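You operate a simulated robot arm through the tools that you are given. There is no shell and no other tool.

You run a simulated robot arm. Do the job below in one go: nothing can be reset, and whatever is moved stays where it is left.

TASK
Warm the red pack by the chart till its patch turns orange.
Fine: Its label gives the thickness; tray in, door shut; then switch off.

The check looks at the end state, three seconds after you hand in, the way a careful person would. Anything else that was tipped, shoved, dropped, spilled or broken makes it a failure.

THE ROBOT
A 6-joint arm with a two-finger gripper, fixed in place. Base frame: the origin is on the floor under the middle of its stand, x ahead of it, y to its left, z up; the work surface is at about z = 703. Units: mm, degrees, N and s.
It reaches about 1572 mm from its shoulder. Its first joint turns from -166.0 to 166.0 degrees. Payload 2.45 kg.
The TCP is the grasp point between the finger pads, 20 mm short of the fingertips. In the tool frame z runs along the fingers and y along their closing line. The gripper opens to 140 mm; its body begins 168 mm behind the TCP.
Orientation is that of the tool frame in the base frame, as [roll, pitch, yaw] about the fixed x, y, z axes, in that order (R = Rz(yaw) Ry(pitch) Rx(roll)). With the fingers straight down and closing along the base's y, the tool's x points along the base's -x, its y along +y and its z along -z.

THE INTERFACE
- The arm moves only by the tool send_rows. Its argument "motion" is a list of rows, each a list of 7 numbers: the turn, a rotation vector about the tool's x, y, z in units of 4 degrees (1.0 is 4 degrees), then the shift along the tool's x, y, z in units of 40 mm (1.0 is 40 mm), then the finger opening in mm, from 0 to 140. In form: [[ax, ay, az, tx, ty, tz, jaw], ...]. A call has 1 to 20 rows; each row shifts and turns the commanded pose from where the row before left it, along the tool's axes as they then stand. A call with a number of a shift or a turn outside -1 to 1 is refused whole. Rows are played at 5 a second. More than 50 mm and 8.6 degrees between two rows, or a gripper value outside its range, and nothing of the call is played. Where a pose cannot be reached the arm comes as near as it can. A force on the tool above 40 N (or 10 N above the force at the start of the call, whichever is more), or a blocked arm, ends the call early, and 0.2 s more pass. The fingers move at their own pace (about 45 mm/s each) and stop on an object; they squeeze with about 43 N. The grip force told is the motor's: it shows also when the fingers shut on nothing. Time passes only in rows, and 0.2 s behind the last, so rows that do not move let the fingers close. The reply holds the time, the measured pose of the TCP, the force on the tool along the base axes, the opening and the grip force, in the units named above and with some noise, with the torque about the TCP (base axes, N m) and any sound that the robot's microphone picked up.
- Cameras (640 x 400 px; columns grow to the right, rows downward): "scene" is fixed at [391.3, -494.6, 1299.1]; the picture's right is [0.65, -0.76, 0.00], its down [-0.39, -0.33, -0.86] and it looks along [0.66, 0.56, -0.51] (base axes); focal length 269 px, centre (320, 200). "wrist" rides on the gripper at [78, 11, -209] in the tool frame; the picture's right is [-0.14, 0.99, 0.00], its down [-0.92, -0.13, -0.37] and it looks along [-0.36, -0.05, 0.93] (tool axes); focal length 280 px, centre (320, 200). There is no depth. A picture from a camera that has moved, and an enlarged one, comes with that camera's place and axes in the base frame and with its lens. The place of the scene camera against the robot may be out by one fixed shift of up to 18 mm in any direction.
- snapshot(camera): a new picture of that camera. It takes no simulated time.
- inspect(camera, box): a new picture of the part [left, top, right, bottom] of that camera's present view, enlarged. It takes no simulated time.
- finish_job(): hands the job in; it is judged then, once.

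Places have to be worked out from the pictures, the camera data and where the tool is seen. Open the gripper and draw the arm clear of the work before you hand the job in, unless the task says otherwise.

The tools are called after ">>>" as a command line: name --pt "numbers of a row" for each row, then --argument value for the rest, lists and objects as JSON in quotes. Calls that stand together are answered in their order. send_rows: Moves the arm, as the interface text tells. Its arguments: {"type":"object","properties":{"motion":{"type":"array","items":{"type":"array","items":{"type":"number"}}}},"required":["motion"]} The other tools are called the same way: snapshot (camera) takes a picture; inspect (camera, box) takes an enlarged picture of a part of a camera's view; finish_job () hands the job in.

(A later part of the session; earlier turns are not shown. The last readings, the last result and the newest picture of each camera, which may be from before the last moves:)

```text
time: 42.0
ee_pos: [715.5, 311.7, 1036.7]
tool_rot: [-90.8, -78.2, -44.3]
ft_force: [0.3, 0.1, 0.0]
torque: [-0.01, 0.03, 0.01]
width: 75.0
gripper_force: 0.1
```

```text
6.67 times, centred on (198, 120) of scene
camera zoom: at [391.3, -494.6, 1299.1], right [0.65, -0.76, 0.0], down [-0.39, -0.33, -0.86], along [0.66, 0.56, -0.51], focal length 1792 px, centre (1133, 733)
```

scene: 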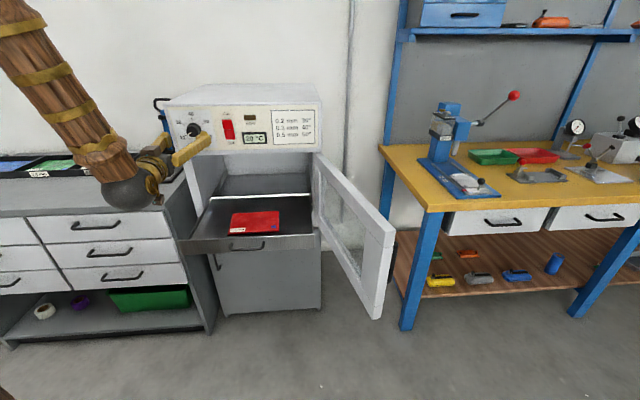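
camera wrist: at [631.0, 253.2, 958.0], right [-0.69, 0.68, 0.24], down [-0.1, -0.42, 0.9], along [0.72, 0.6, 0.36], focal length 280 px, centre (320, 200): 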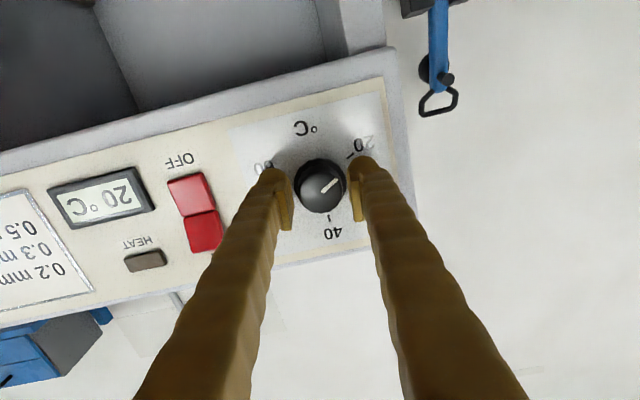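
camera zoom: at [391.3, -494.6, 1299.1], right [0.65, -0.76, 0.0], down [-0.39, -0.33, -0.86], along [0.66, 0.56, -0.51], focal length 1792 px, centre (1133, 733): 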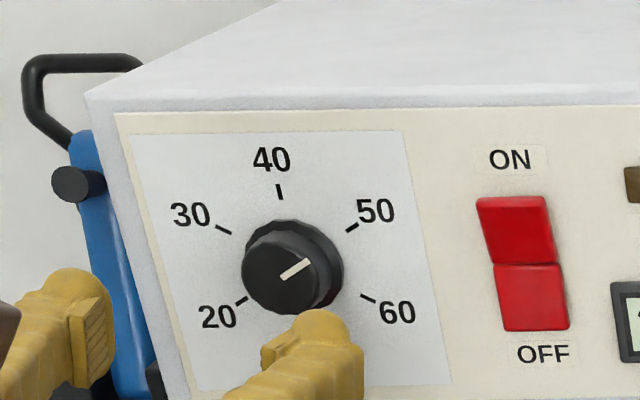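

Both views confirm the dial reads 50. Next is the tray: I'll level the roll (camera on top), back out, and lower to a view pose in front of the tray.

>>> send_rows --pt "0 0 -1 0 0 -0.5 75" --pt "0 0 -1 0 0 -0.5 100" --pt "0 0 -0.95 0 0 0 140" --pt "0 0 0 -0.584 0.535 -0.72 140" --pt "0 0 0 -0.584 0.535 -0.72 140" --pt "0 0 0 -0.584 0.535 -0.72 140" --pt "0 0 0 -0.584 0.535 -0.72 140" --pt "0 0 0 -0.584 0.535 -0.72 140" --pt "0 0 0 -0.584 0.535 -0.72 140" --pt "0 0 0 -0.584 0.535 -0.72 140" --pt "0 0 0 -0.584 0.535 -0.72 140"

>>> snapshot --camera "wrist"

>>> snapshot --camera "scene"

```text
time: 44.4
ee_pos: [688.0, 2.0, 859.5]
tool_rot: [173.0, -89.7, 51.9]
ft_force: [-0.2, 0.0, 0.8]
torque: [-0.01, 0.01, 0.01]
width: 140.3
gripper_force: 0.0
out of reach, approached as far as the arm can: row 2, 4, 5, 6, 7
```

```text
taken
camera wrist: at [548.9, -153.4, 938.7], right [0.7, -0.7, -0.14], down [-0.35, -0.17, -0.92], along [0.62, 0.69, -0.37], focal length 280 px, centre (320, 200)
```

wrist: 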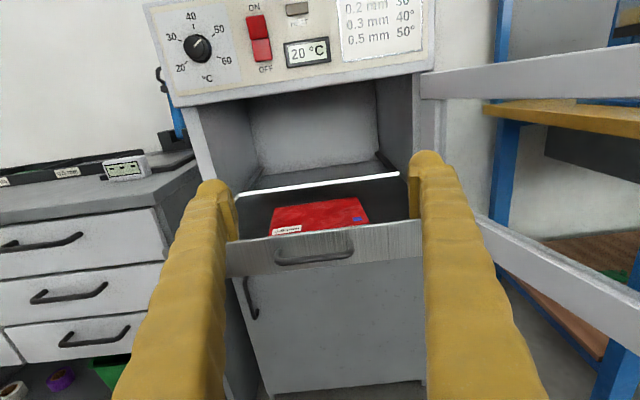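

```text
taken
```

scene: 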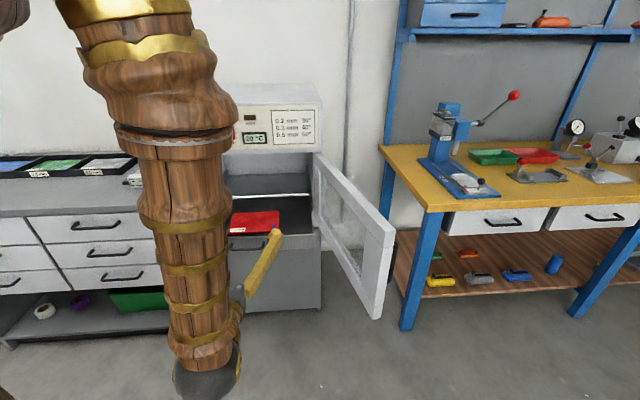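

The tray view is clear: its lip spans z≈709–765 at u≈607, with the handle at v≈413–511. I'll go down to lip mid-height with open fingers set to straddle the handle, stopping short of it.

>>> send_rows --pt "0 0 0 -0.76 -0.145 0.3 140" --pt "0 0 0 -0.76 -0.145 0.3 140" --pt "0 0 0 -0.76 -0.145 0.3 140" --pt "0 0 0 -0.76 -0.145 0.3 140" --pt "0 0 0 0 0 0 140"

>>> snapshot --camera "wrist"

>>> snapshot --camera "scene"

```text
time: 45.6
ee_pos: [705.0, 52.5, 738.3]
tool_rot: [161.0, -89.7, 63.8]
ft_force: [-0.9, 0.7, 0.0]
torque: [0.02, -0.04, 0.01]
width: 140.0
gripper_force: 0.1
```

```text
taken
camera wrist: at [565.5, -102.3, 817.5], right [0.7, -0.7, -0.14], down [-0.35, -0.17, -0.92], along [0.62, 0.69, -0.37], focal length 280 px, centre (320, 200)
```

wrist: 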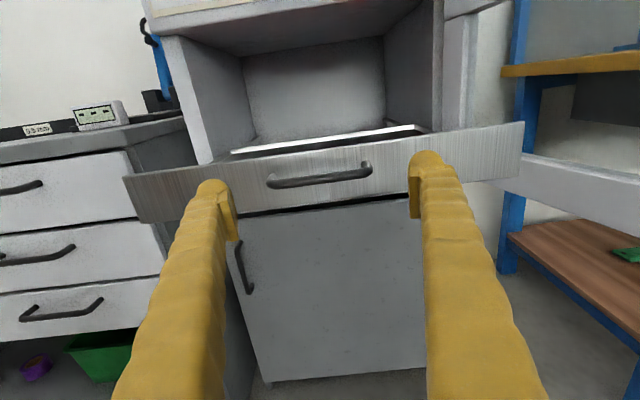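

```text
taken
```

scene: 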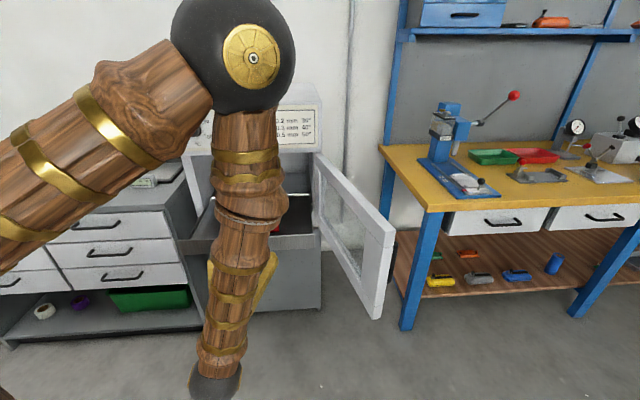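

The gripper straddles the handle (TCP u≈536, v≈461, z≈738). I'll ease forward to touch the lip and start pushing gently.

>>> send_rows --pt "0 0 0 0 0 0.5 140" --pt "0 0 0 0 0 0.5 140" --pt "0 0 0 0 0 0.3 140" --pt "0 0 0 0 0 0.3 140" --pt "0 0 0 0 0 0.3 140" --pt "0 0 0 0 0 0.3 140"

>>> snapshot --camera "wrist"

```text
time: 47.0
ee_pos: [769.6, 113.2, 736.0]
tool_rot: [175.3, -89.7, 49.6]
ft_force: [0.3, -1.0, -0.6]
torque: [0.01, -0.01, 0.0]
width: 139.8
gripper_force: 0.1
```

```text
taken
camera wrist: at [629.8, -42.0, 816.0], right [0.7, -0.7, -0.14], down [-0.35, -0.17, -0.92], along [0.62, 0.69, -0.37], focal length 280 px, centre (320, 200)
```

wrist: 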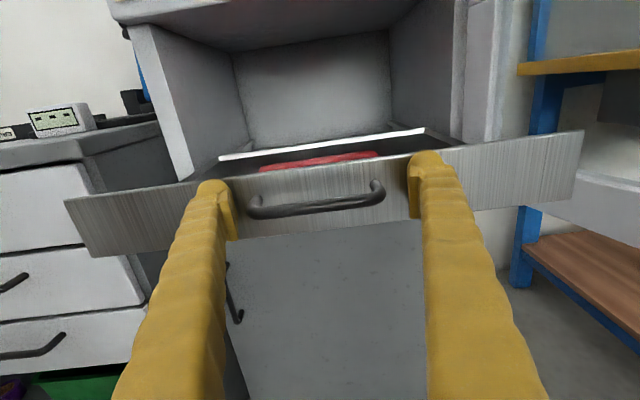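

No force yet. I'll check the scene view to see whether the tips have reached the lip or the tray is already sliding freely.

>>> inspect --camera "scene" --box '[160, 180, 340, 300]'

>>> inspect --camera "wrist" --box '[170, 120, 470, 260]'

```text
3.33 times, centred on (250, 240) of scene
camera zoom: at [391.3, -494.6, 1299.1], right [0.65, -0.76, 0.0], down [-0.39, -0.33, -0.86], along [0.66, 0.56, -0.51], focal length 896 px, centre (553, 67)
```

zoom: 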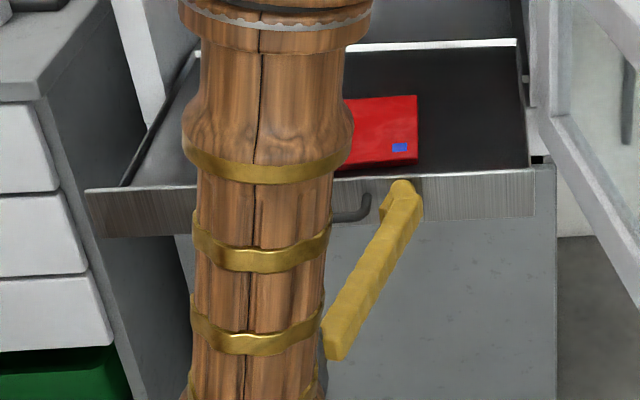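

```text
2.13 times, centred on (320, 190) of wrist
camera zoom: at [629.8, -42.0, 816.0], right [0.7, -0.7, -0.14], down [-0.35, -0.17, -0.92], along [0.62, 0.69, -0.37], focal length 598 px, centre (320, 221)
```

zoom: 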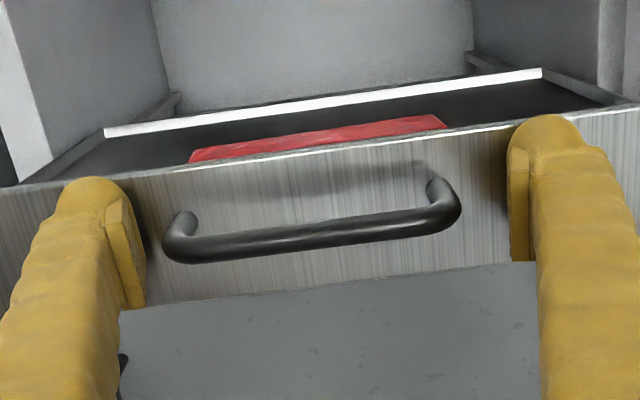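

The lip has shifted a few pixels already, so the tips are pushing it and it slides with almost no resistance; the pack moves along with it. I'll keep pushing slowly.

>>> send_rows --pt "0 0 0 0 0 0.3 140" --pt "0 0 0 0 0 0.3 140" --pt "0 0 0 0 0 0.3 140" --pt "0 0 0 0 0 0.3 140" --pt "0 0 0 0 0 0.3 140" --pt "0 0 0 0 0 0.3 140" --pt "0 0 0 0 0 0.3 140" --pt "0 0 0 0 0 0.3 140" --pt "0 0 0 0 0 0.3 140" --pt "0 0 0 0 0 0.3 140" --pt "0 0 0 0 0 0.3 140" --pt "0 0 0 0 0 0.3 140"

>>> snapshot --camera "wrist"

>>> snapshot --camera "scene"

```text
time: 49.6
ee_pos: [872.2, 215.7, 736.7]
tool_rot: [168.5, -89.8, 56.2]
ft_force: [-0.2, 0.2, 0.5]
torque: [0.01, 0.01, 0.0]
width: 140.0
gripper_force: 0.1
```

```text
taken
camera wrist: at [732.7, 59.5, 815.4], right [0.7, -0.7, -0.14], down [-0.35, -0.17, -0.92], along [0.62, 0.69, -0.37], focal length 280 px, centre (320, 200)
```

wrist: 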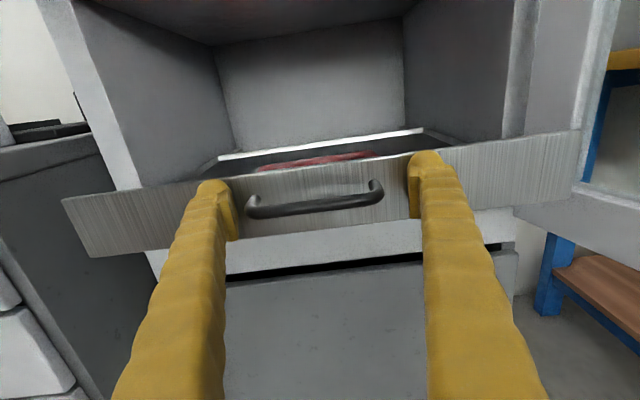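

```text
taken
```

scene: 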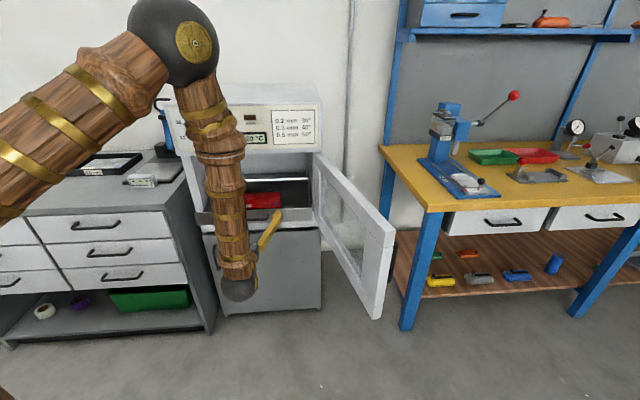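

The tray is moving smoothly with the pack (lip now at u≈789). I'll continue more slowly toward the stop.

>>> send_rows --pt "0 0 0 0 0 0.25 140" --pt "0 0 0 0 0 0.25 140" --pt "0 0 0 0 0 0.25 140" --pt "0 0 0 0 0 0.25 140" --pt "0 0 0 0 0 0.25 140" --pt "0 0 0 0 0 0.2 140" --pt "0 0 0 0 0 0.15 140" --pt "0 0 0 0 0 0.15 140"

>>> snapshot --camera "wrist"

>>> inspect --camera "scene" --box '[160, 130, 340, 250]'

```text
time: 51.4
ee_pos: [921.6, 264.1, 735.8]
tool_rot: [167.7, -89.9, 57.1]
ft_force: [-0.8, -0.1, -0.3]
torque: [0.02, 0.01, 0.05]
width: 140.1
gripper_force: 0.0
```

```text
taken
camera wrist: at [781.1, 108.6, 815.5], right [0.7, -0.7, -0.14], down [-0.35, -0.17, -0.92], along [0.62, 0.69, -0.37], focal length 280 px, centre (320, 200)
```

wrist: 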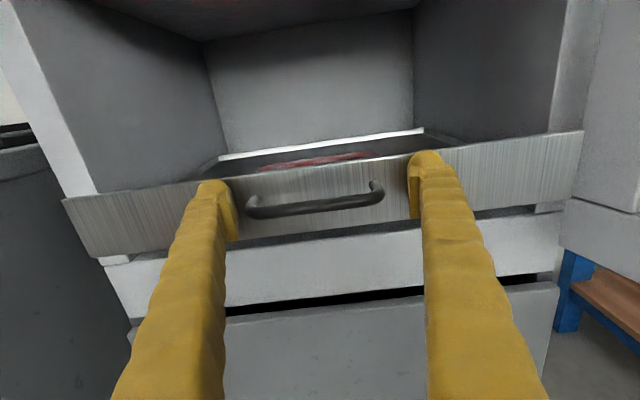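

```text
3.33 times, centred on (250, 190) of scene
camera zoom: at [391.3, -494.6, 1299.1], right [0.65, -0.76, 0.0], down [-0.39, -0.33, -0.86], along [0.66, 0.56, -0.51], focal length 896 px, centre (553, 233)
```

zoom: 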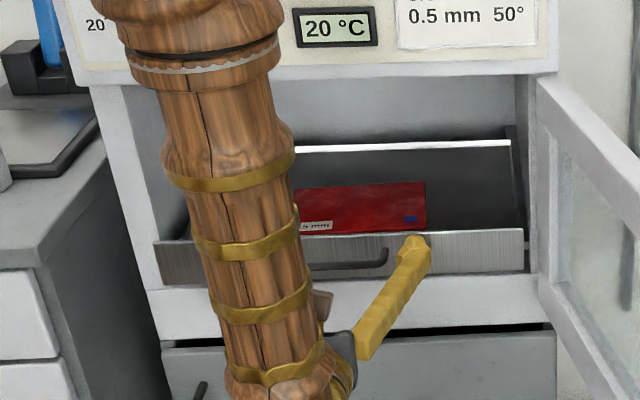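

The lip is near the oven's front plane (u≈858) and still free. Continuing slowly inside till it meets its stop.

>>> send_rows --pt "0 0 0 0 0 0.15 140" --pt "0 0 0 0 0 0.15 140" --pt "0 0 0 0 0 0.15 140" --pt "0 0 0 0 0 0.15 140" --pt "0 0 0 0 0 0.15 140" --pt "0 0 0 0 0 0.15 140" --pt "0 0 0 0 0 0.15 140" --pt "0 0 0 0 0 0.15 140"

>>> snapshot --camera "wrist"

>>> inspect --camera "scene" --box '[160, 130, 340, 250]'

```text
time: 53.2
ee_pos: [954.7, 298.3, 736.0]
tool_rot: [169.0, -89.7, 56.0]
ft_force: [-1.7, -0.1, 1.2]
torque: [0.01, -0.02, 0.1]
width: 139.9
gripper_force: 0.0
```

```text
taken
camera wrist: at [814.3, 143.4, 815.3], right [0.7, -0.7, -0.14], down [-0.35, -0.17, -0.92], along [0.62, 0.69, -0.37], focal length 280 px, centre (320, 200)
```

wrist: 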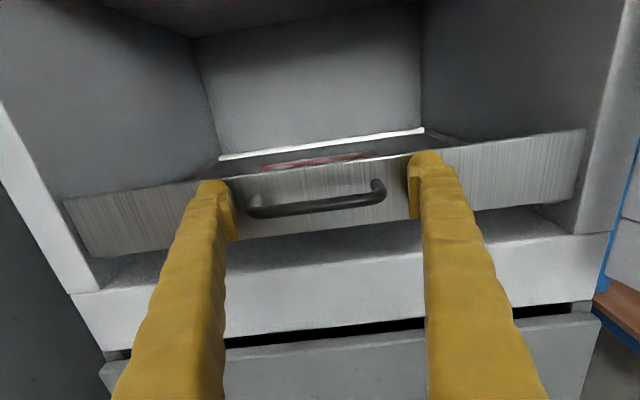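

```text
3.33 times, centred on (250, 190) of scene
camera zoom: at [391.3, -494.6, 1299.1], right [0.65, -0.76, 0.0], down [-0.39, -0.33, -0.86], along [0.66, 0.56, -0.51], focal length 896 px, centre (553, 233)
```

zoom: 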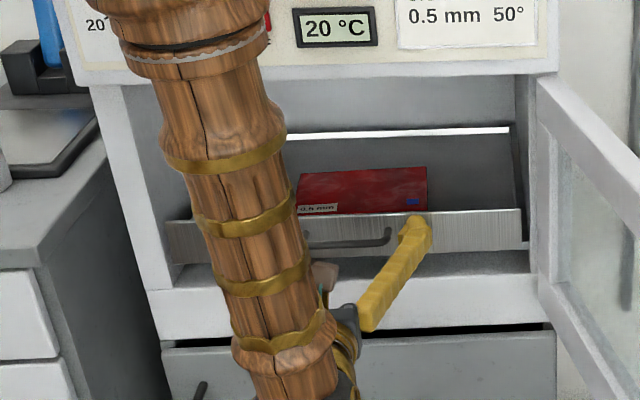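

The lip is ~45 mm inside and still free. I'll keep going in small steps until I feel the stop.

>>> send_rows --pt "0 0 0 0 0 0.1 140" --pt "0 0 0 0 0 0.1 140" --pt "0 0 0 0 0 0.1 140" --pt "0 0 0 0 0 0.1 140" --pt "0 0 0 0 0 0.1 140" --pt "0 0 0 0 0 0.1 140" --pt "0 0 0 0 0 0.1 140" --pt "0 0 0 0 0 0.1 140"

>>> inspect --camera "scene" --box '[160, 130, 340, 250]'

>>> snapshot --camera "wrist"

```text
time: 55.0
ee_pos: [976.9, 322.6, 735.1]
tool_rot: [166.1, -89.7, 58.8]
ft_force: [0.0, -0.4, -0.1]
torque: [0.04, 0.01, 0.09]
width: 140.0
gripper_force: 0.0
```

```text
3.33 times, centred on (250, 190) of scene
camera zoom: at [391.3, -494.6, 1299.1], right [0.65, -0.76, 0.0], down [-0.39, -0.33, -0.86], along [0.66, 0.56, -0.51], focal length 896 px, centre (553, 233)
```

zoom: 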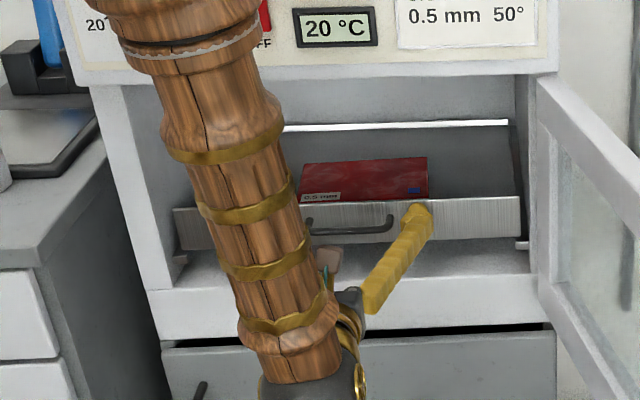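

```text
taken
camera wrist: at [837.8, 166.2, 814.6], right [0.7, -0.7, -0.14], down [-0.35, -0.17, -0.92], along [0.62, 0.69, -0.37], focal length 280 px, centre (320, 200)
```

wrist: 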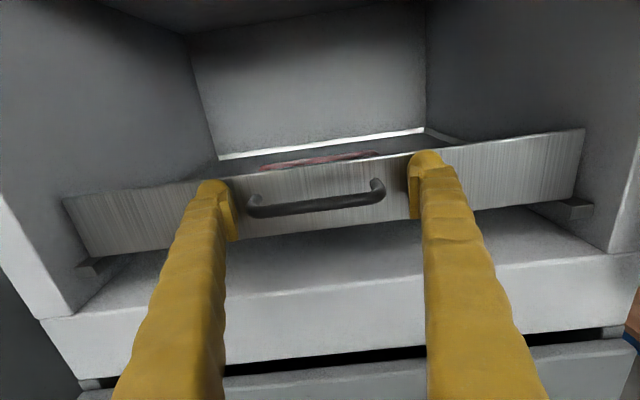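

Still free; the runner ends are now visible at the lip's bottom corners. The tray's back edge is approaching the rear wall, so I'll continue in small steps.

>>> send_rows --pt "0 0 0 0 0 0.1 140" --pt "0 0 0 0 0 0.1 140" --pt "0 0 0 0 0 0.1 140" --pt "0 0 0 0 0 0.1 140" --pt "0 0 0 0 0 0.1 140" --pt "0 0 0 0 0 0.1 140" --pt "0 0 0 0 0 0.1 140" --pt "0 0 0 0 0 0.1 140"

>>> inspect --camera "scene" --box '[160, 130, 340, 250]'

>>> snapshot --camera "wrist"

```text
time: 55.8
ee_pos: [984.8, 328.6, 734.8]
tool_rot: [-167.9, -89.6, 32.8]
ft_force: [-11.0, -10.8, 5.3]
torque: [0.45, 0.32, 1.24]
width: 140.0
gripper_force: 0.1
stopped in row 4: the force on the tool passed its limit at 54 N (the readings are from after the stop); the commanded pose is now the measured one
```

```text
3.33 times, centred on (250, 190) of scene
camera zoom: at [391.3, -494.6, 1299.1], right [0.65, -0.76, 0.0], down [-0.39, -0.33, -0.86], along [0.66, 0.56, -0.51], focal length 896 px, centre (553, 233)
```

zoom: 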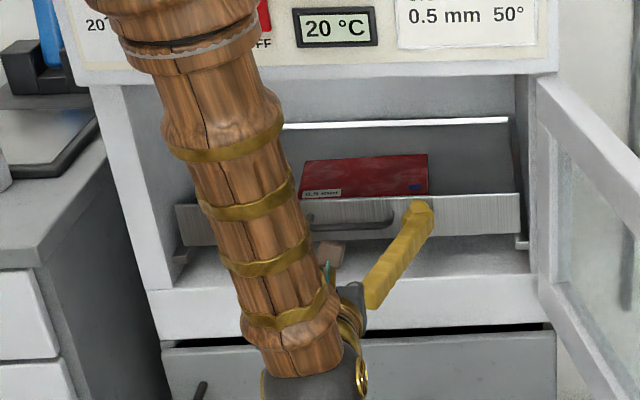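

```text
taken
camera wrist: at [845.2, 172.7, 814.2], right [0.7, -0.7, -0.14], down [-0.35, -0.17, -0.92], along [0.62, 0.69, -0.37], focal length 280 px, centre (320, 200)
```

wrist: 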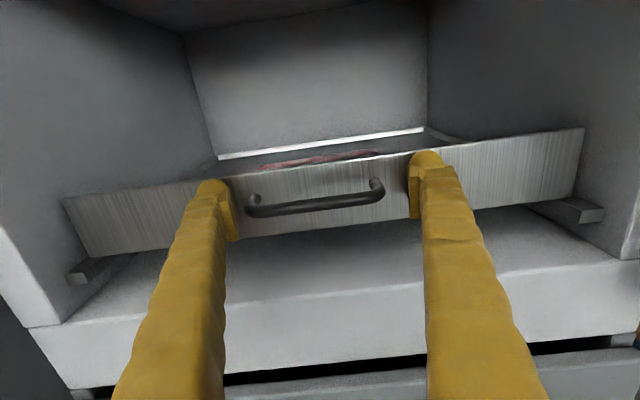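

The tray hit its end stop (force spike at lip u≈948) with the pack still in place, so it's fully in. I'll back straight out and rise clear, then plan the door.

>>> send_rows --pt "0 0 0 0 0 -0.5 140" --pt "0 0 0 0 0 -1 140" --pt "0 0 0 0 0 -1 140" --pt "0 0 0 0 0 -1 140" --pt "0 0 0 0 0 -1 140" --pt "0 0 0 0 0 -1 140" --pt "0 0 0 0 0 -1 140" --pt "0 0 0 0 0 -1 140" --pt "0 0 0 0 0 -1 140" --pt "0 0 0 0 0 -0.5 140" --pt "0 0 0 1 0 0 140" --pt "0 0 0 1 0 0 140" --pt "0 0 0 1 0 0 140" --pt "0 0 0 1 0 0 140" --pt "0 0 0 1 0 0 140" --pt "0 0 0 0.5 0 0 140" --pt "0 0 0 0 0 0 140"

>>> snapshot --camera "wrist"

>>> snapshot --camera "scene"

```text
time: 59.4
ee_pos: [729.5, 74.8, 956.7]
tool_rot: [-169.5, -89.8, 34.4]
ft_force: [0.4, -0.2, -0.5]
torque: [-0.02, -0.03, 0.0]
width: 139.8
gripper_force: 0.0
```

```text
taken
camera wrist: at [590.9, -80.2, 1036.7], right [0.7, -0.7, -0.14], down [-0.36, -0.17, -0.92], along [0.62, 0.69, -0.37], focal length 280 px, centre (320, 200)
```

wrist: 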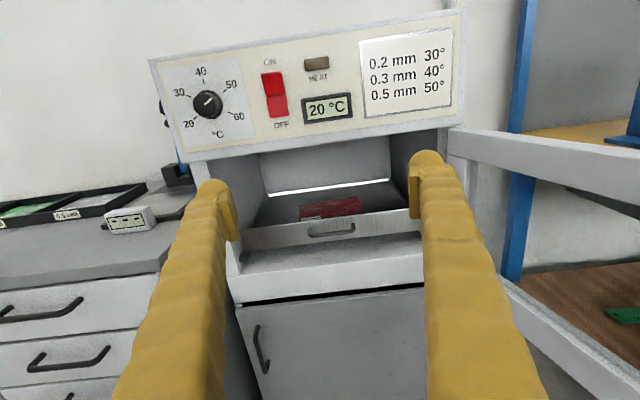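

```text
taken
```

scene: 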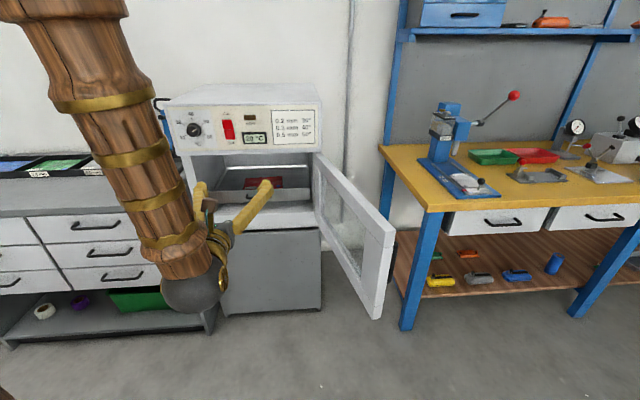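

The tray is in. Now I'll study the door in the scene view for its edges and any handle.

>>> inspect --camera "scene" --box '[290, 130, 430, 330]'

```text
2.00 times, centred on (360, 230) of scene
camera zoom: at [391.3, -494.6, 1299.1], right [0.65, -0.76, 0.0], down [-0.39, -0.33, -0.86], along [0.66, 0.56, -0.51], focal length 538 px, centre (240, 140)
```

zoom: 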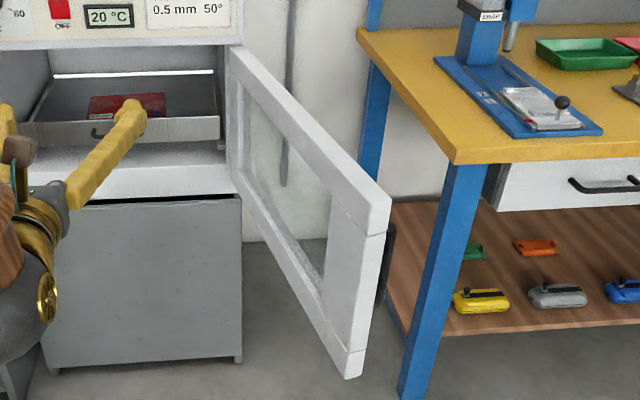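

The door has a dark handle on its outer face near the free end. For a better measure of the free end, I'll pitch the tool 45° down and move up and right to look at the door from above.

>>> send_rows --pt "0 -1 0 0 0 0 100" --pt "0 -1 0 0 0 0 60" --pt "0 -1 0 0 0 0 20" --pt "0 -1 0 0 0 0 0" --pt "0 -1 0 0 0 0 0" --pt "0 -1 0 0 0 0 0" --pt "0 -1 0 0 0 0 0" --pt "0 -1 0 0 0 0 0" --pt "0 -1 0 0 0 0 0" --pt "0 -1 0 0 0 0 0" --pt "0 -1 0 0 0 0 0" --pt "0 -0.25 0 0 0 0 0" --pt "0 0 0 0.075 0.714 -0.68 0" --pt "0 0 0 0.075 0.714 -0.68 0" --pt "0 0 0 0.075 0.714 -0.68 0" --pt "0 0 0 0.075 0.714 -0.68 0" --pt "0 0 0 0.075 0.714 -0.68 0" --pt "0 0 0 0.075 0.714 -0.68 0" --pt "0 0 0 0.075 0.714 -0.68 0" --pt "0 0 0 0 0 0 0"

>>> snapshot --camera "wrist"

>>> snapshot --camera "scene"

```text
time: 63.6
ee_pos: [785.9, -151.3, 1108.0]
tool_rot: [-180.0, -44.7, 44.8]
ft_force: [-0.4, 0.0, 0.6]
torque: [0.0, -0.02, 0.03]
width: 0.2
gripper_force: 29.3
```

```text
taken
camera wrist: at [729.7, -224.6, 1311.2], right [0.63, -0.77, -0.1], down [-0.74, -0.55, -0.39], along [0.24, 0.32, -0.92], focal length 280 px, centre (320, 200)
```

wrist: 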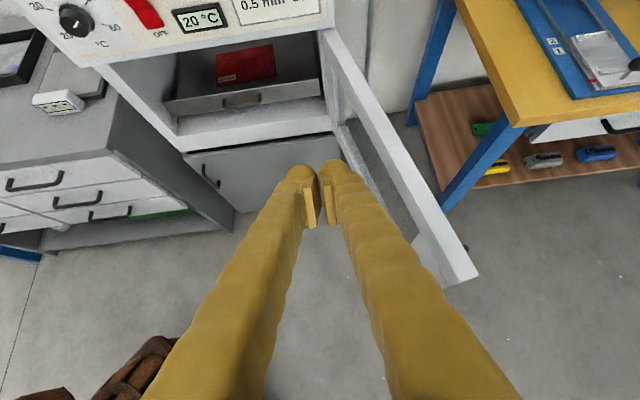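

```text
taken
```

scene: 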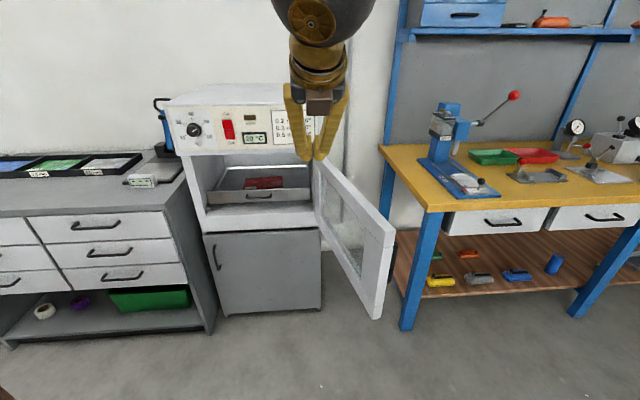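

This gives a good view of the open door from above. I'll zoom on its free end and the hinge area.

>>> inspect --camera "wrist" --box '[360, 150, 520, 310]'

>>> inspect --camera "wrist" --box '[140, 0, 400, 170]'

```text
2.50 times, centred on (440, 230) of wrist
camera zoom: at [729.7, -224.6, 1311.2], right [0.63, -0.77, -0.1], down [-0.74, -0.55, -0.39], along [0.24, 0.32, -0.92], focal length 701 px, centre (20, 125)
```

zoom: 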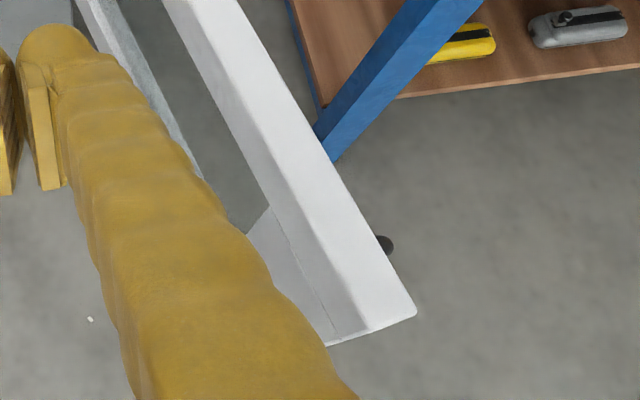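

```text
2.35 times, centred on (270, 85) of wrist
camera zoom: at [729.7, -224.6, 1311.2], right [0.63, -0.77, -0.1], down [-0.74, -0.55, -0.39], along [0.24, 0.32, -0.92], focal length 660 px, centre (438, 471)
```

zoom: 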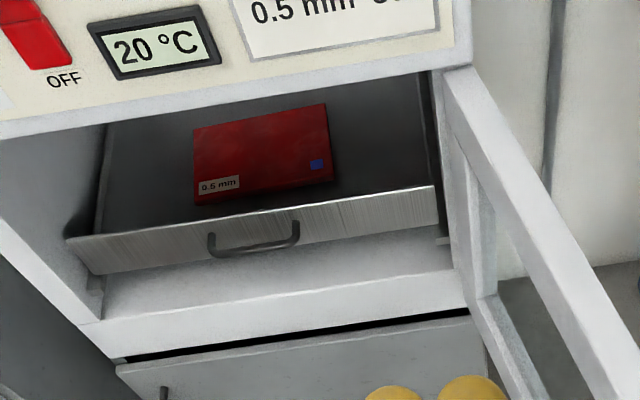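

Door worked out: top at z≈930, outer face at the free end at about (u 395, v 844), opened ≈103°, hinge near (862, 712), and the handle spans z≈724–858. I'll move over to the outer side of the door and lower with closed fingers at z≈895, above the handle.

>>> send_rows --pt "0 0 0 0.04 0.96 0.04 0" --pt "0 0 0 0.04 0.96 0.04 0" --pt "0 0 0 0.04 0.96 0.04 0" --pt "0 0 0 0.04 0.96 0.04 0" --pt "0 0 0 0.04 0.96 0.04 0" --pt "0 0 0 0.04 0.96 0.04 0" --pt "0 0 0 0.04 0.96 0.04 0" --pt "0 0 0 0 0 0 0"

>>> snapshot --camera "wrist"

>>> snapshot --camera "scene"

```text
time: 65.4
ee_pos: [988.7, -331.5, 1105.6]
tool_rot: [180.0, -44.8, 44.8]
ft_force: [-0.4, 0.1, 0.0]
torque: [-0.01, 0.01, -0.01]
width: 0.0
gripper_force: 29.4
```

```text
taken
camera wrist: at [932.5, -404.4, 1309.7], right [0.63, -0.77, -0.1], down [-0.74, -0.55, -0.39], along [0.24, 0.31, -0.92], focal length 280 px, centre (320, 200)
```

wrist: 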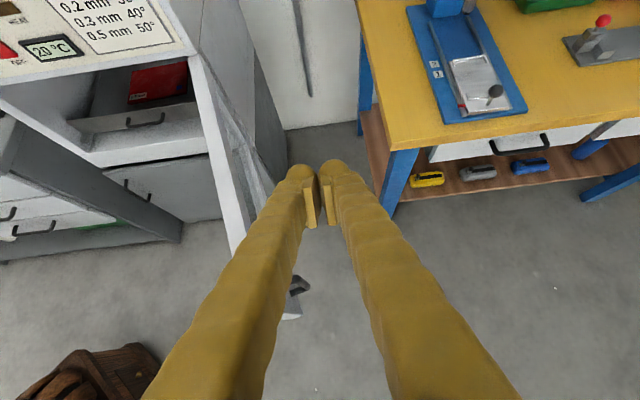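

```text
taken
```

scene: 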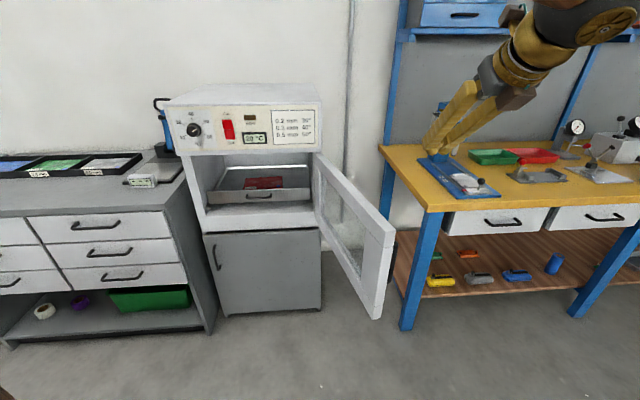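

Clear on all sides (table corner is ~300 mm away). Now lowering straight down to z≈895 on the door's outer side.

>>> send_rows --pt "0 0 0 -0.625 0 0.62 0" --pt "0 0 0 -0.625 0 0.62 0" --pt "0 0 0 -0.625 0 0.62 0" --pt "0 0 0 -0.625 0 0.62 0" --pt "0 0 0 -0.625 0 0.62 0" --pt "0 0 0 -0.625 0 0.62 0" --pt "0 0 0 0 0 0 0"

>>> snapshot --camera "wrist"

>>> inspect --camera "scene" --box '[300, 120, 480, 320]'

```text
time: 67.0
ee_pos: [987.1, -330.9, 893.9]
tool_rot: [-179.8, -44.7, 44.8]
ft_force: [0.7, 0.1, -0.4]
torque: [0.03, 0.0, -0.01]
width: 0.0
gripper_force: 29.5
```

```text
taken
camera wrist: at [930.9, -404.6, 1098.1], right [0.63, -0.77, -0.1], down [-0.74, -0.55, -0.39], along [0.24, 0.31, -0.92], focal length 280 px, centre (320, 200)
```

wrist: 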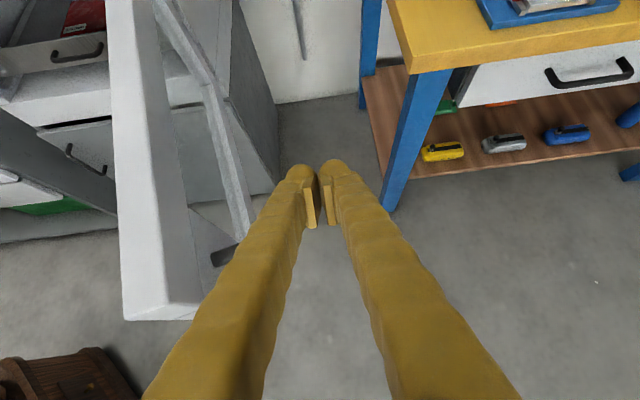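

```text
2.00 times, centred on (390, 220) of scene
camera zoom: at [391.3, -494.6, 1299.1], right [0.65, -0.76, 0.0], down [-0.39, -0.33, -0.86], along [0.66, 0.56, -0.51], focal length 538 px, centre (180, 160)
```

zoom: 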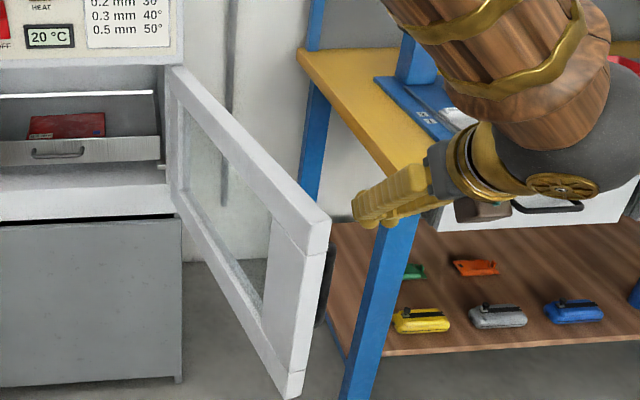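

The finger is on the outer side with the door visible to its left. I'll raise 11 mm to stay clear of the handle and ease toward the door, starting the closing arc at half speed.

>>> send_rows --pt "0 0 0 0.195 -0.4 -0.193 0" --pt "0 0 0 0 -0.6 0 0" --pt "0 0 0 0 -0.5 0 0" --pt "0 0 0 0 -0.42 0 0" --pt "0 0 0 -0.096 -0.44 -0.097 0" --pt "0 0 0 -0.096 -0.44 -0.097 0" --pt "0 0 0 -0.07 -0.451 -0.07 0" --pt "0 0 0 -0.07 -0.451 -0.07 0" --pt "0 0 0 -0.04 -0.458 -0.04 0" --pt "0 0 0 -0.04 -0.458 -0.04 0"

>>> snapshot --camera "wrist"

>>> snapshot --camera "scene"

```text
time: 69.2
ee_pos: [837.9, -217.3, 906.2]
tool_rot: [-180.0, -44.7, 44.8]
ft_force: [0.0, 0.2, -0.1]
torque: [-0.01, -0.04, 0.02]
width: 0.0
gripper_force: 28.7
```

```text
taken
camera wrist: at [782.2, -290.7, 1109.5], right [0.63, -0.77, -0.1], down [-0.74, -0.55, -0.39], along [0.24, 0.31, -0.92], focal length 280 px, centre (320, 200)
```

wrist: 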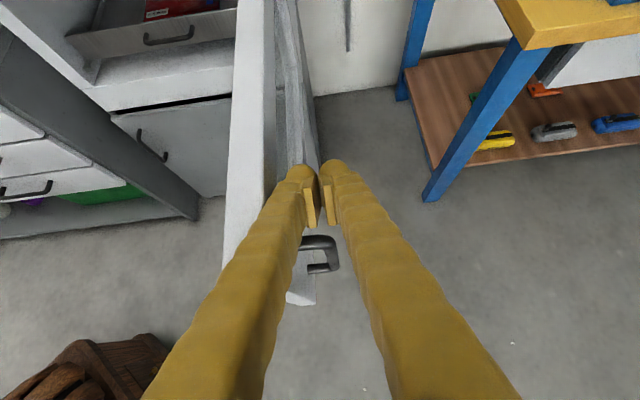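

```text
taken
```

scene: 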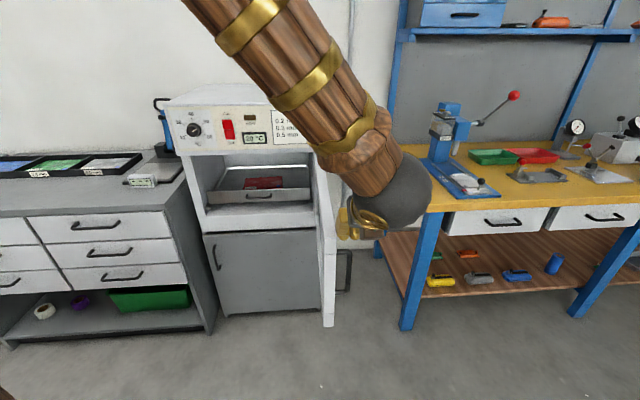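

The door follows freely with no force, now at ≈88°. I'll continue the arc at the same gentle speed.

>>> send_rows --pt "0 0 0 -0.014 -0.461 -0.014 0" --pt "0 0 0 -0.014 -0.461 -0.014 0" --pt "0 0 0 0.016 -0.46 0.016 0" --pt "0 0 0 0.016 -0.46 0.016 0" --pt "0 0 0 0.044 -0.457 0.044 0" --pt "0 0 0 0.044 -0.457 0.044 0" --pt "0 0 0 0.071 -0.449 0.072 0" --pt "0 0 0 0.071 -0.449 0.072 0" --pt "0 0 0 0.098 -0.44 0.1 0" --pt "0 0 0 0.098 -0.44 0.1 0" --pt "0 0 0 0.125 -0.426 0.126 0" --pt "0 0 0 0.125 -0.426 0.126 0"

>>> snapshot --camera "wrist"

>>> snapshot --camera "scene"

```text
time: 71.8
ee_pos: [715.2, -38.5, 907.8]
tool_rot: [-179.9, -44.8, 44.7]
ft_force: [-0.5, 0.1, 0.3]
torque: [0.05, -0.03, -0.01]
width: 0.1
gripper_force: 29.7
```

```text
taken
camera wrist: at [658.9, -110.6, 1110.9], right [0.63, -0.77, -0.1], down [-0.74, -0.55, -0.39], along [0.24, 0.32, -0.92], focal length 280 px, centre (320, 200)
```

wrist: 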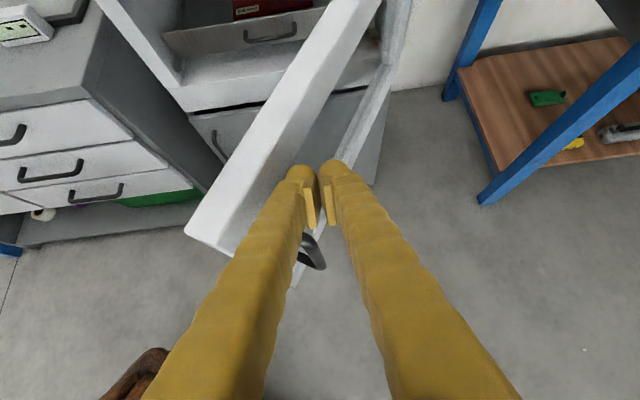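

```text
taken
```

scene: 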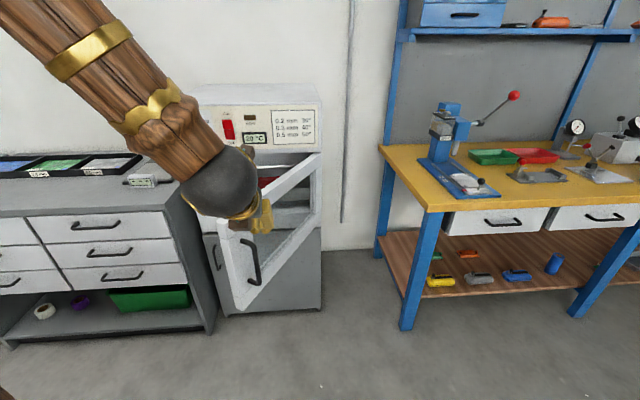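

The door is at ≈58° and following nicely. Continuing the arc to about 23°.

>>> send_rows --pt "0 0 0 0.151 -0.409 0.153 0" --pt "0 0 0 0.151 -0.409 0.153 0" --pt "0 0 0 0.175 -0.386 0.177 0" --pt "0 0 0 0.175 -0.386 0.177 0" --pt "0 0 0 0.199 -0.366 0.201 0" --pt "0 0 0 0.199 -0.366 0.201 0" --pt "0 0 0 0.22 -0.339 0.222 0" --pt "0 0 0 0.22 -0.339 0.222 0" --pt "0 0 0 0.241 -0.311 0.243 0" --pt "0 0 0 0.241 -0.311 0.243 0" --pt "0 0 0 0.257 -0.277 0.26 0" --pt "0 0 0 0.257 -0.277 0.26 0" --pt "0 0 0 0.274 -0.247 0.277 0" --pt "0 0 0 0.274 -0.247 0.277 0"

>>> snapshot --camera "wrist"

>>> snapshot --camera "scene"

```text
time: 74.8
ee_pos: [704.3, 216.8, 904.0]
tool_rot: [179.9, -44.8, 44.9]
ft_force: [-0.1, 0.2, 0.0]
torque: [0.03, -0.02, -0.02]
width: 0.0
gripper_force: 29.3
```

```text
taken
camera wrist: at [648.8, 143.6, 1108.0], right [0.63, -0.77, -0.1], down [-0.74, -0.55, -0.39], along [0.24, 0.32, -0.92], focal length 280 px, centre (320, 200)
```

wrist: 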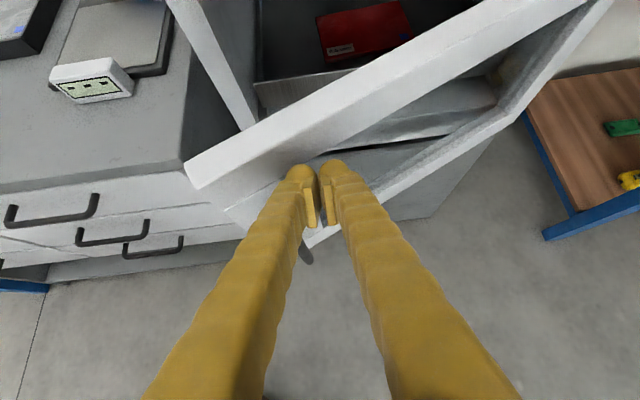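

```text
taken
```

scene: 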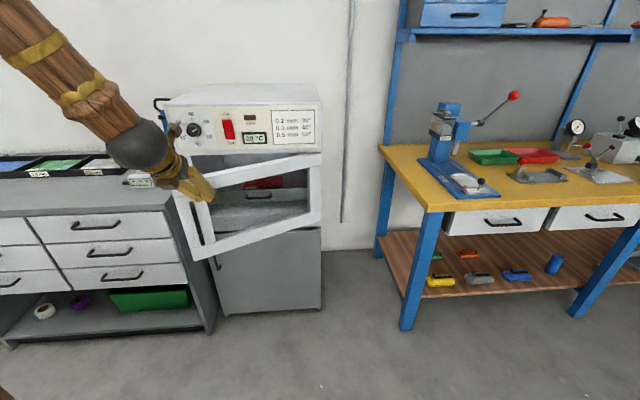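

Door at ≈23° now. Continuing to about 5° and slowing toward the end.

>>> send_rows --pt "0 0 0 0.287 -0.211 0.29 0" --pt "0 0 0 0.287 -0.211 0.29 0" --pt "0 0 0 0.3 -0.175 0.304 0" --pt "0 0 0 0.3 -0.175 0.304 0" --pt "0 0 0 0.31 -0.136 0.313 0" --pt "0 0 0 0.31 -0.136 0.313 0" --pt "0 0 0 0.16 -0.05 0.16 0" --pt "0 0 0 0.16 -0.05 0.16 0" --pt "0 0 0 0.16 -0.05 0.16 0"

>>> snapshot --camera "wrist"

>>> inspect --camera "scene" --box '[150, 80, 340, 280]'

```text
time: 76.8
ee_pos: [763.3, 342.5, 902.4]
tool_rot: [-180.0, -44.7, 44.9]
ft_force: [-0.1, 0.4, 0.1]
torque: [-0.01, 0.0, -0.02]
width: 0.1
gripper_force: 28.7
```

```text
taken
camera wrist: at [707.3, 268.7, 1106.9], right [0.63, -0.77, -0.1], down [-0.74, -0.55, -0.39], along [0.24, 0.31, -0.92], focal length 280 px, centre (320, 200)
```

wrist: 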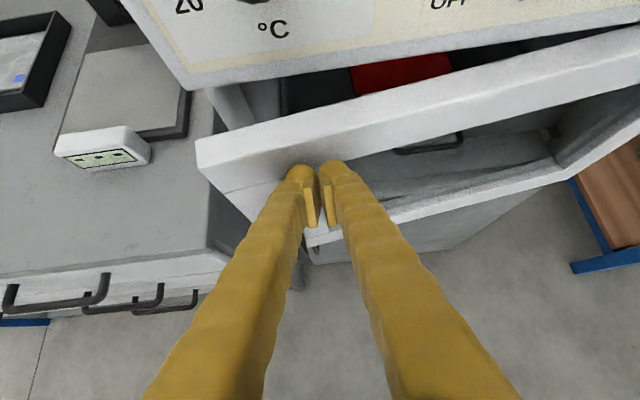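

```text
2.00 times, centred on (245, 180) of scene
camera zoom: at [391.3, -494.6, 1299.1], right [0.65, -0.76, 0.0], down [-0.39, -0.33, -0.86], along [0.66, 0.56, -0.51], focal length 538 px, centre (470, 240)
```

zoom: 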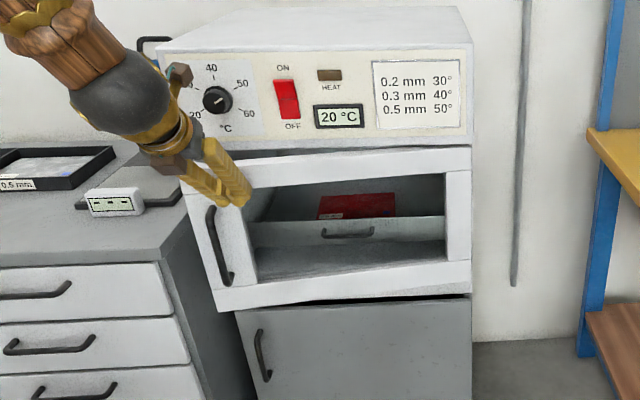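

Nearly closed. I'll push straight in with small steps until the door seats.

>>> send_rows --pt "0 0 0 0.1 -0.01 0.101 0" --pt "0 0 0 0.1 -0.01 0.101 0" --pt "0 0 0 0.1 0 0.101 0" --pt "0 0 0 0.1 0 0.101 0" --pt "0 0 0 0.1 0 0.101 0" --pt "0 0 0 0.07 0 0.071 0" --pt "0 0 0 0.07 0 0.071 0" --pt "0 0 0 0.07 0 0.071 0" --pt "0 0 0 0.07 0 0.071 0" --pt "0 0 0 0.07 0 0.071 0"

>>> snapshot --camera "wrist"

>>> inspect --camera "scene" --box '[150, 80, 340, 280]'

```text
time: 79.0
ee_pos: [797.5, 377.0, 903.0]
tool_rot: [180.0, -44.6, 44.8]
ft_force: [0.3, 0.5, -0.3]
torque: [0.0, 0.01, 0.03]
width: 0.1
gripper_force: 28.7
```

```text
taken
camera wrist: at [741.3, 303.4, 1106.3], right [0.63, -0.77, -0.1], down [-0.74, -0.55, -0.39], along [0.24, 0.31, -0.92], focal length 280 px, centre (320, 200)
```

wrist: 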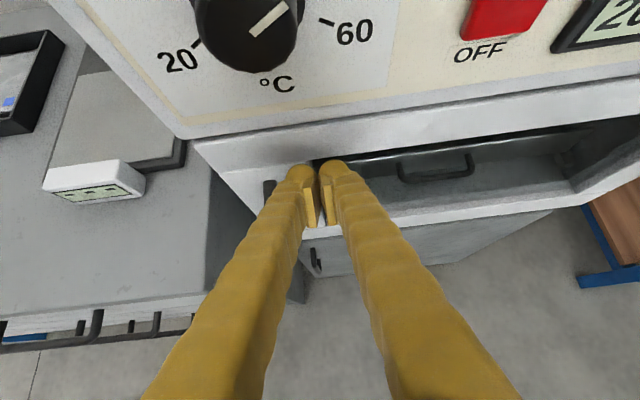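

```text
2.00 times, centred on (245, 180) of scene
camera zoom: at [391.3, -494.6, 1299.1], right [0.65, -0.76, 0.0], down [-0.39, -0.33, -0.86], along [0.66, 0.56, -0.51], focal length 538 px, centre (470, 240)
```

zoom: 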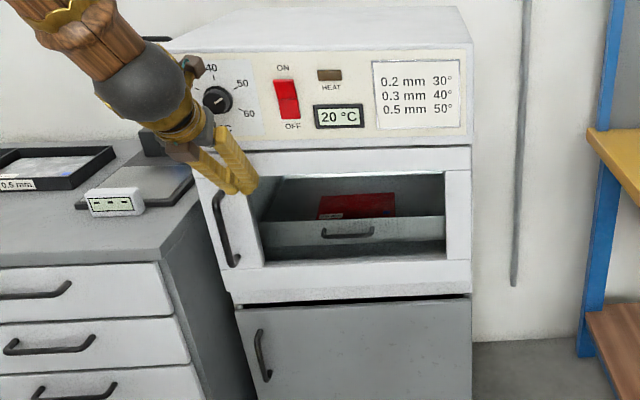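

Still no resistance; the gap is small. Continuing in 4 mm steps until it seats.

>>> send_rows --pt "0 0 0 0.07 0 0.071 0" --pt "0 0 0 0.07 0 0.071 0" --pt "0 0 0 0.07 0 0.071 0" --pt "0 0 0 0.05 0 0.05 0" --pt "0 0 0 0.05 0 0.05 0" --pt "0 0 0 0.05 0 0.05 0" --pt "0 0 0 0.05 0 0.05 0" --pt "0 0 0 0.05 0 0.05 0"

>>> snapshot --camera "wrist"

>>> inspect --camera "scene" --box '[150, 80, 340, 280]'

```text
time: 80.3
ee_pos: [807.7, 388.6, 902.5]
tool_rot: [180.0, -44.7, 44.8]
ft_force: [-13.2, -10.2, 5.8]
torque: [0.15, -0.15, 0.05]
width: 6.1
gripper_force: 29.6
stopped in row 6: the force on the tool passed its limit at 51 N (the readings are from after the stop); the commanded pose is now the measured one
```

```text
taken
camera wrist: at [752.5, 315.1, 1106.4], right [0.63, -0.77, -0.1], down [-0.74, -0.55, -0.38], along [0.24, 0.31, -0.92], focal length 280 px, centre (320, 200)
```

wrist: 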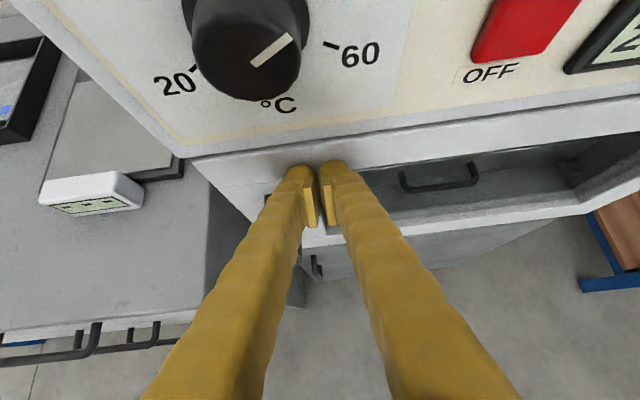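

```text
2.00 times, centred on (245, 180) of scene
camera zoom: at [391.3, -494.6, 1299.1], right [0.65, -0.76, 0.0], down [-0.39, -0.33, -0.86], along [0.66, 0.56, -0.51], focal length 538 px, centre (470, 240)
```

zoom: 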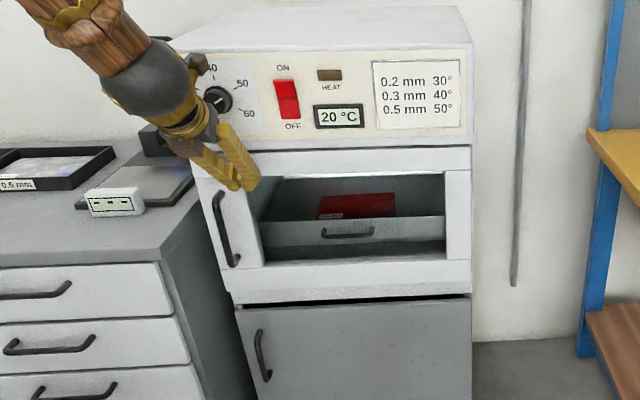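

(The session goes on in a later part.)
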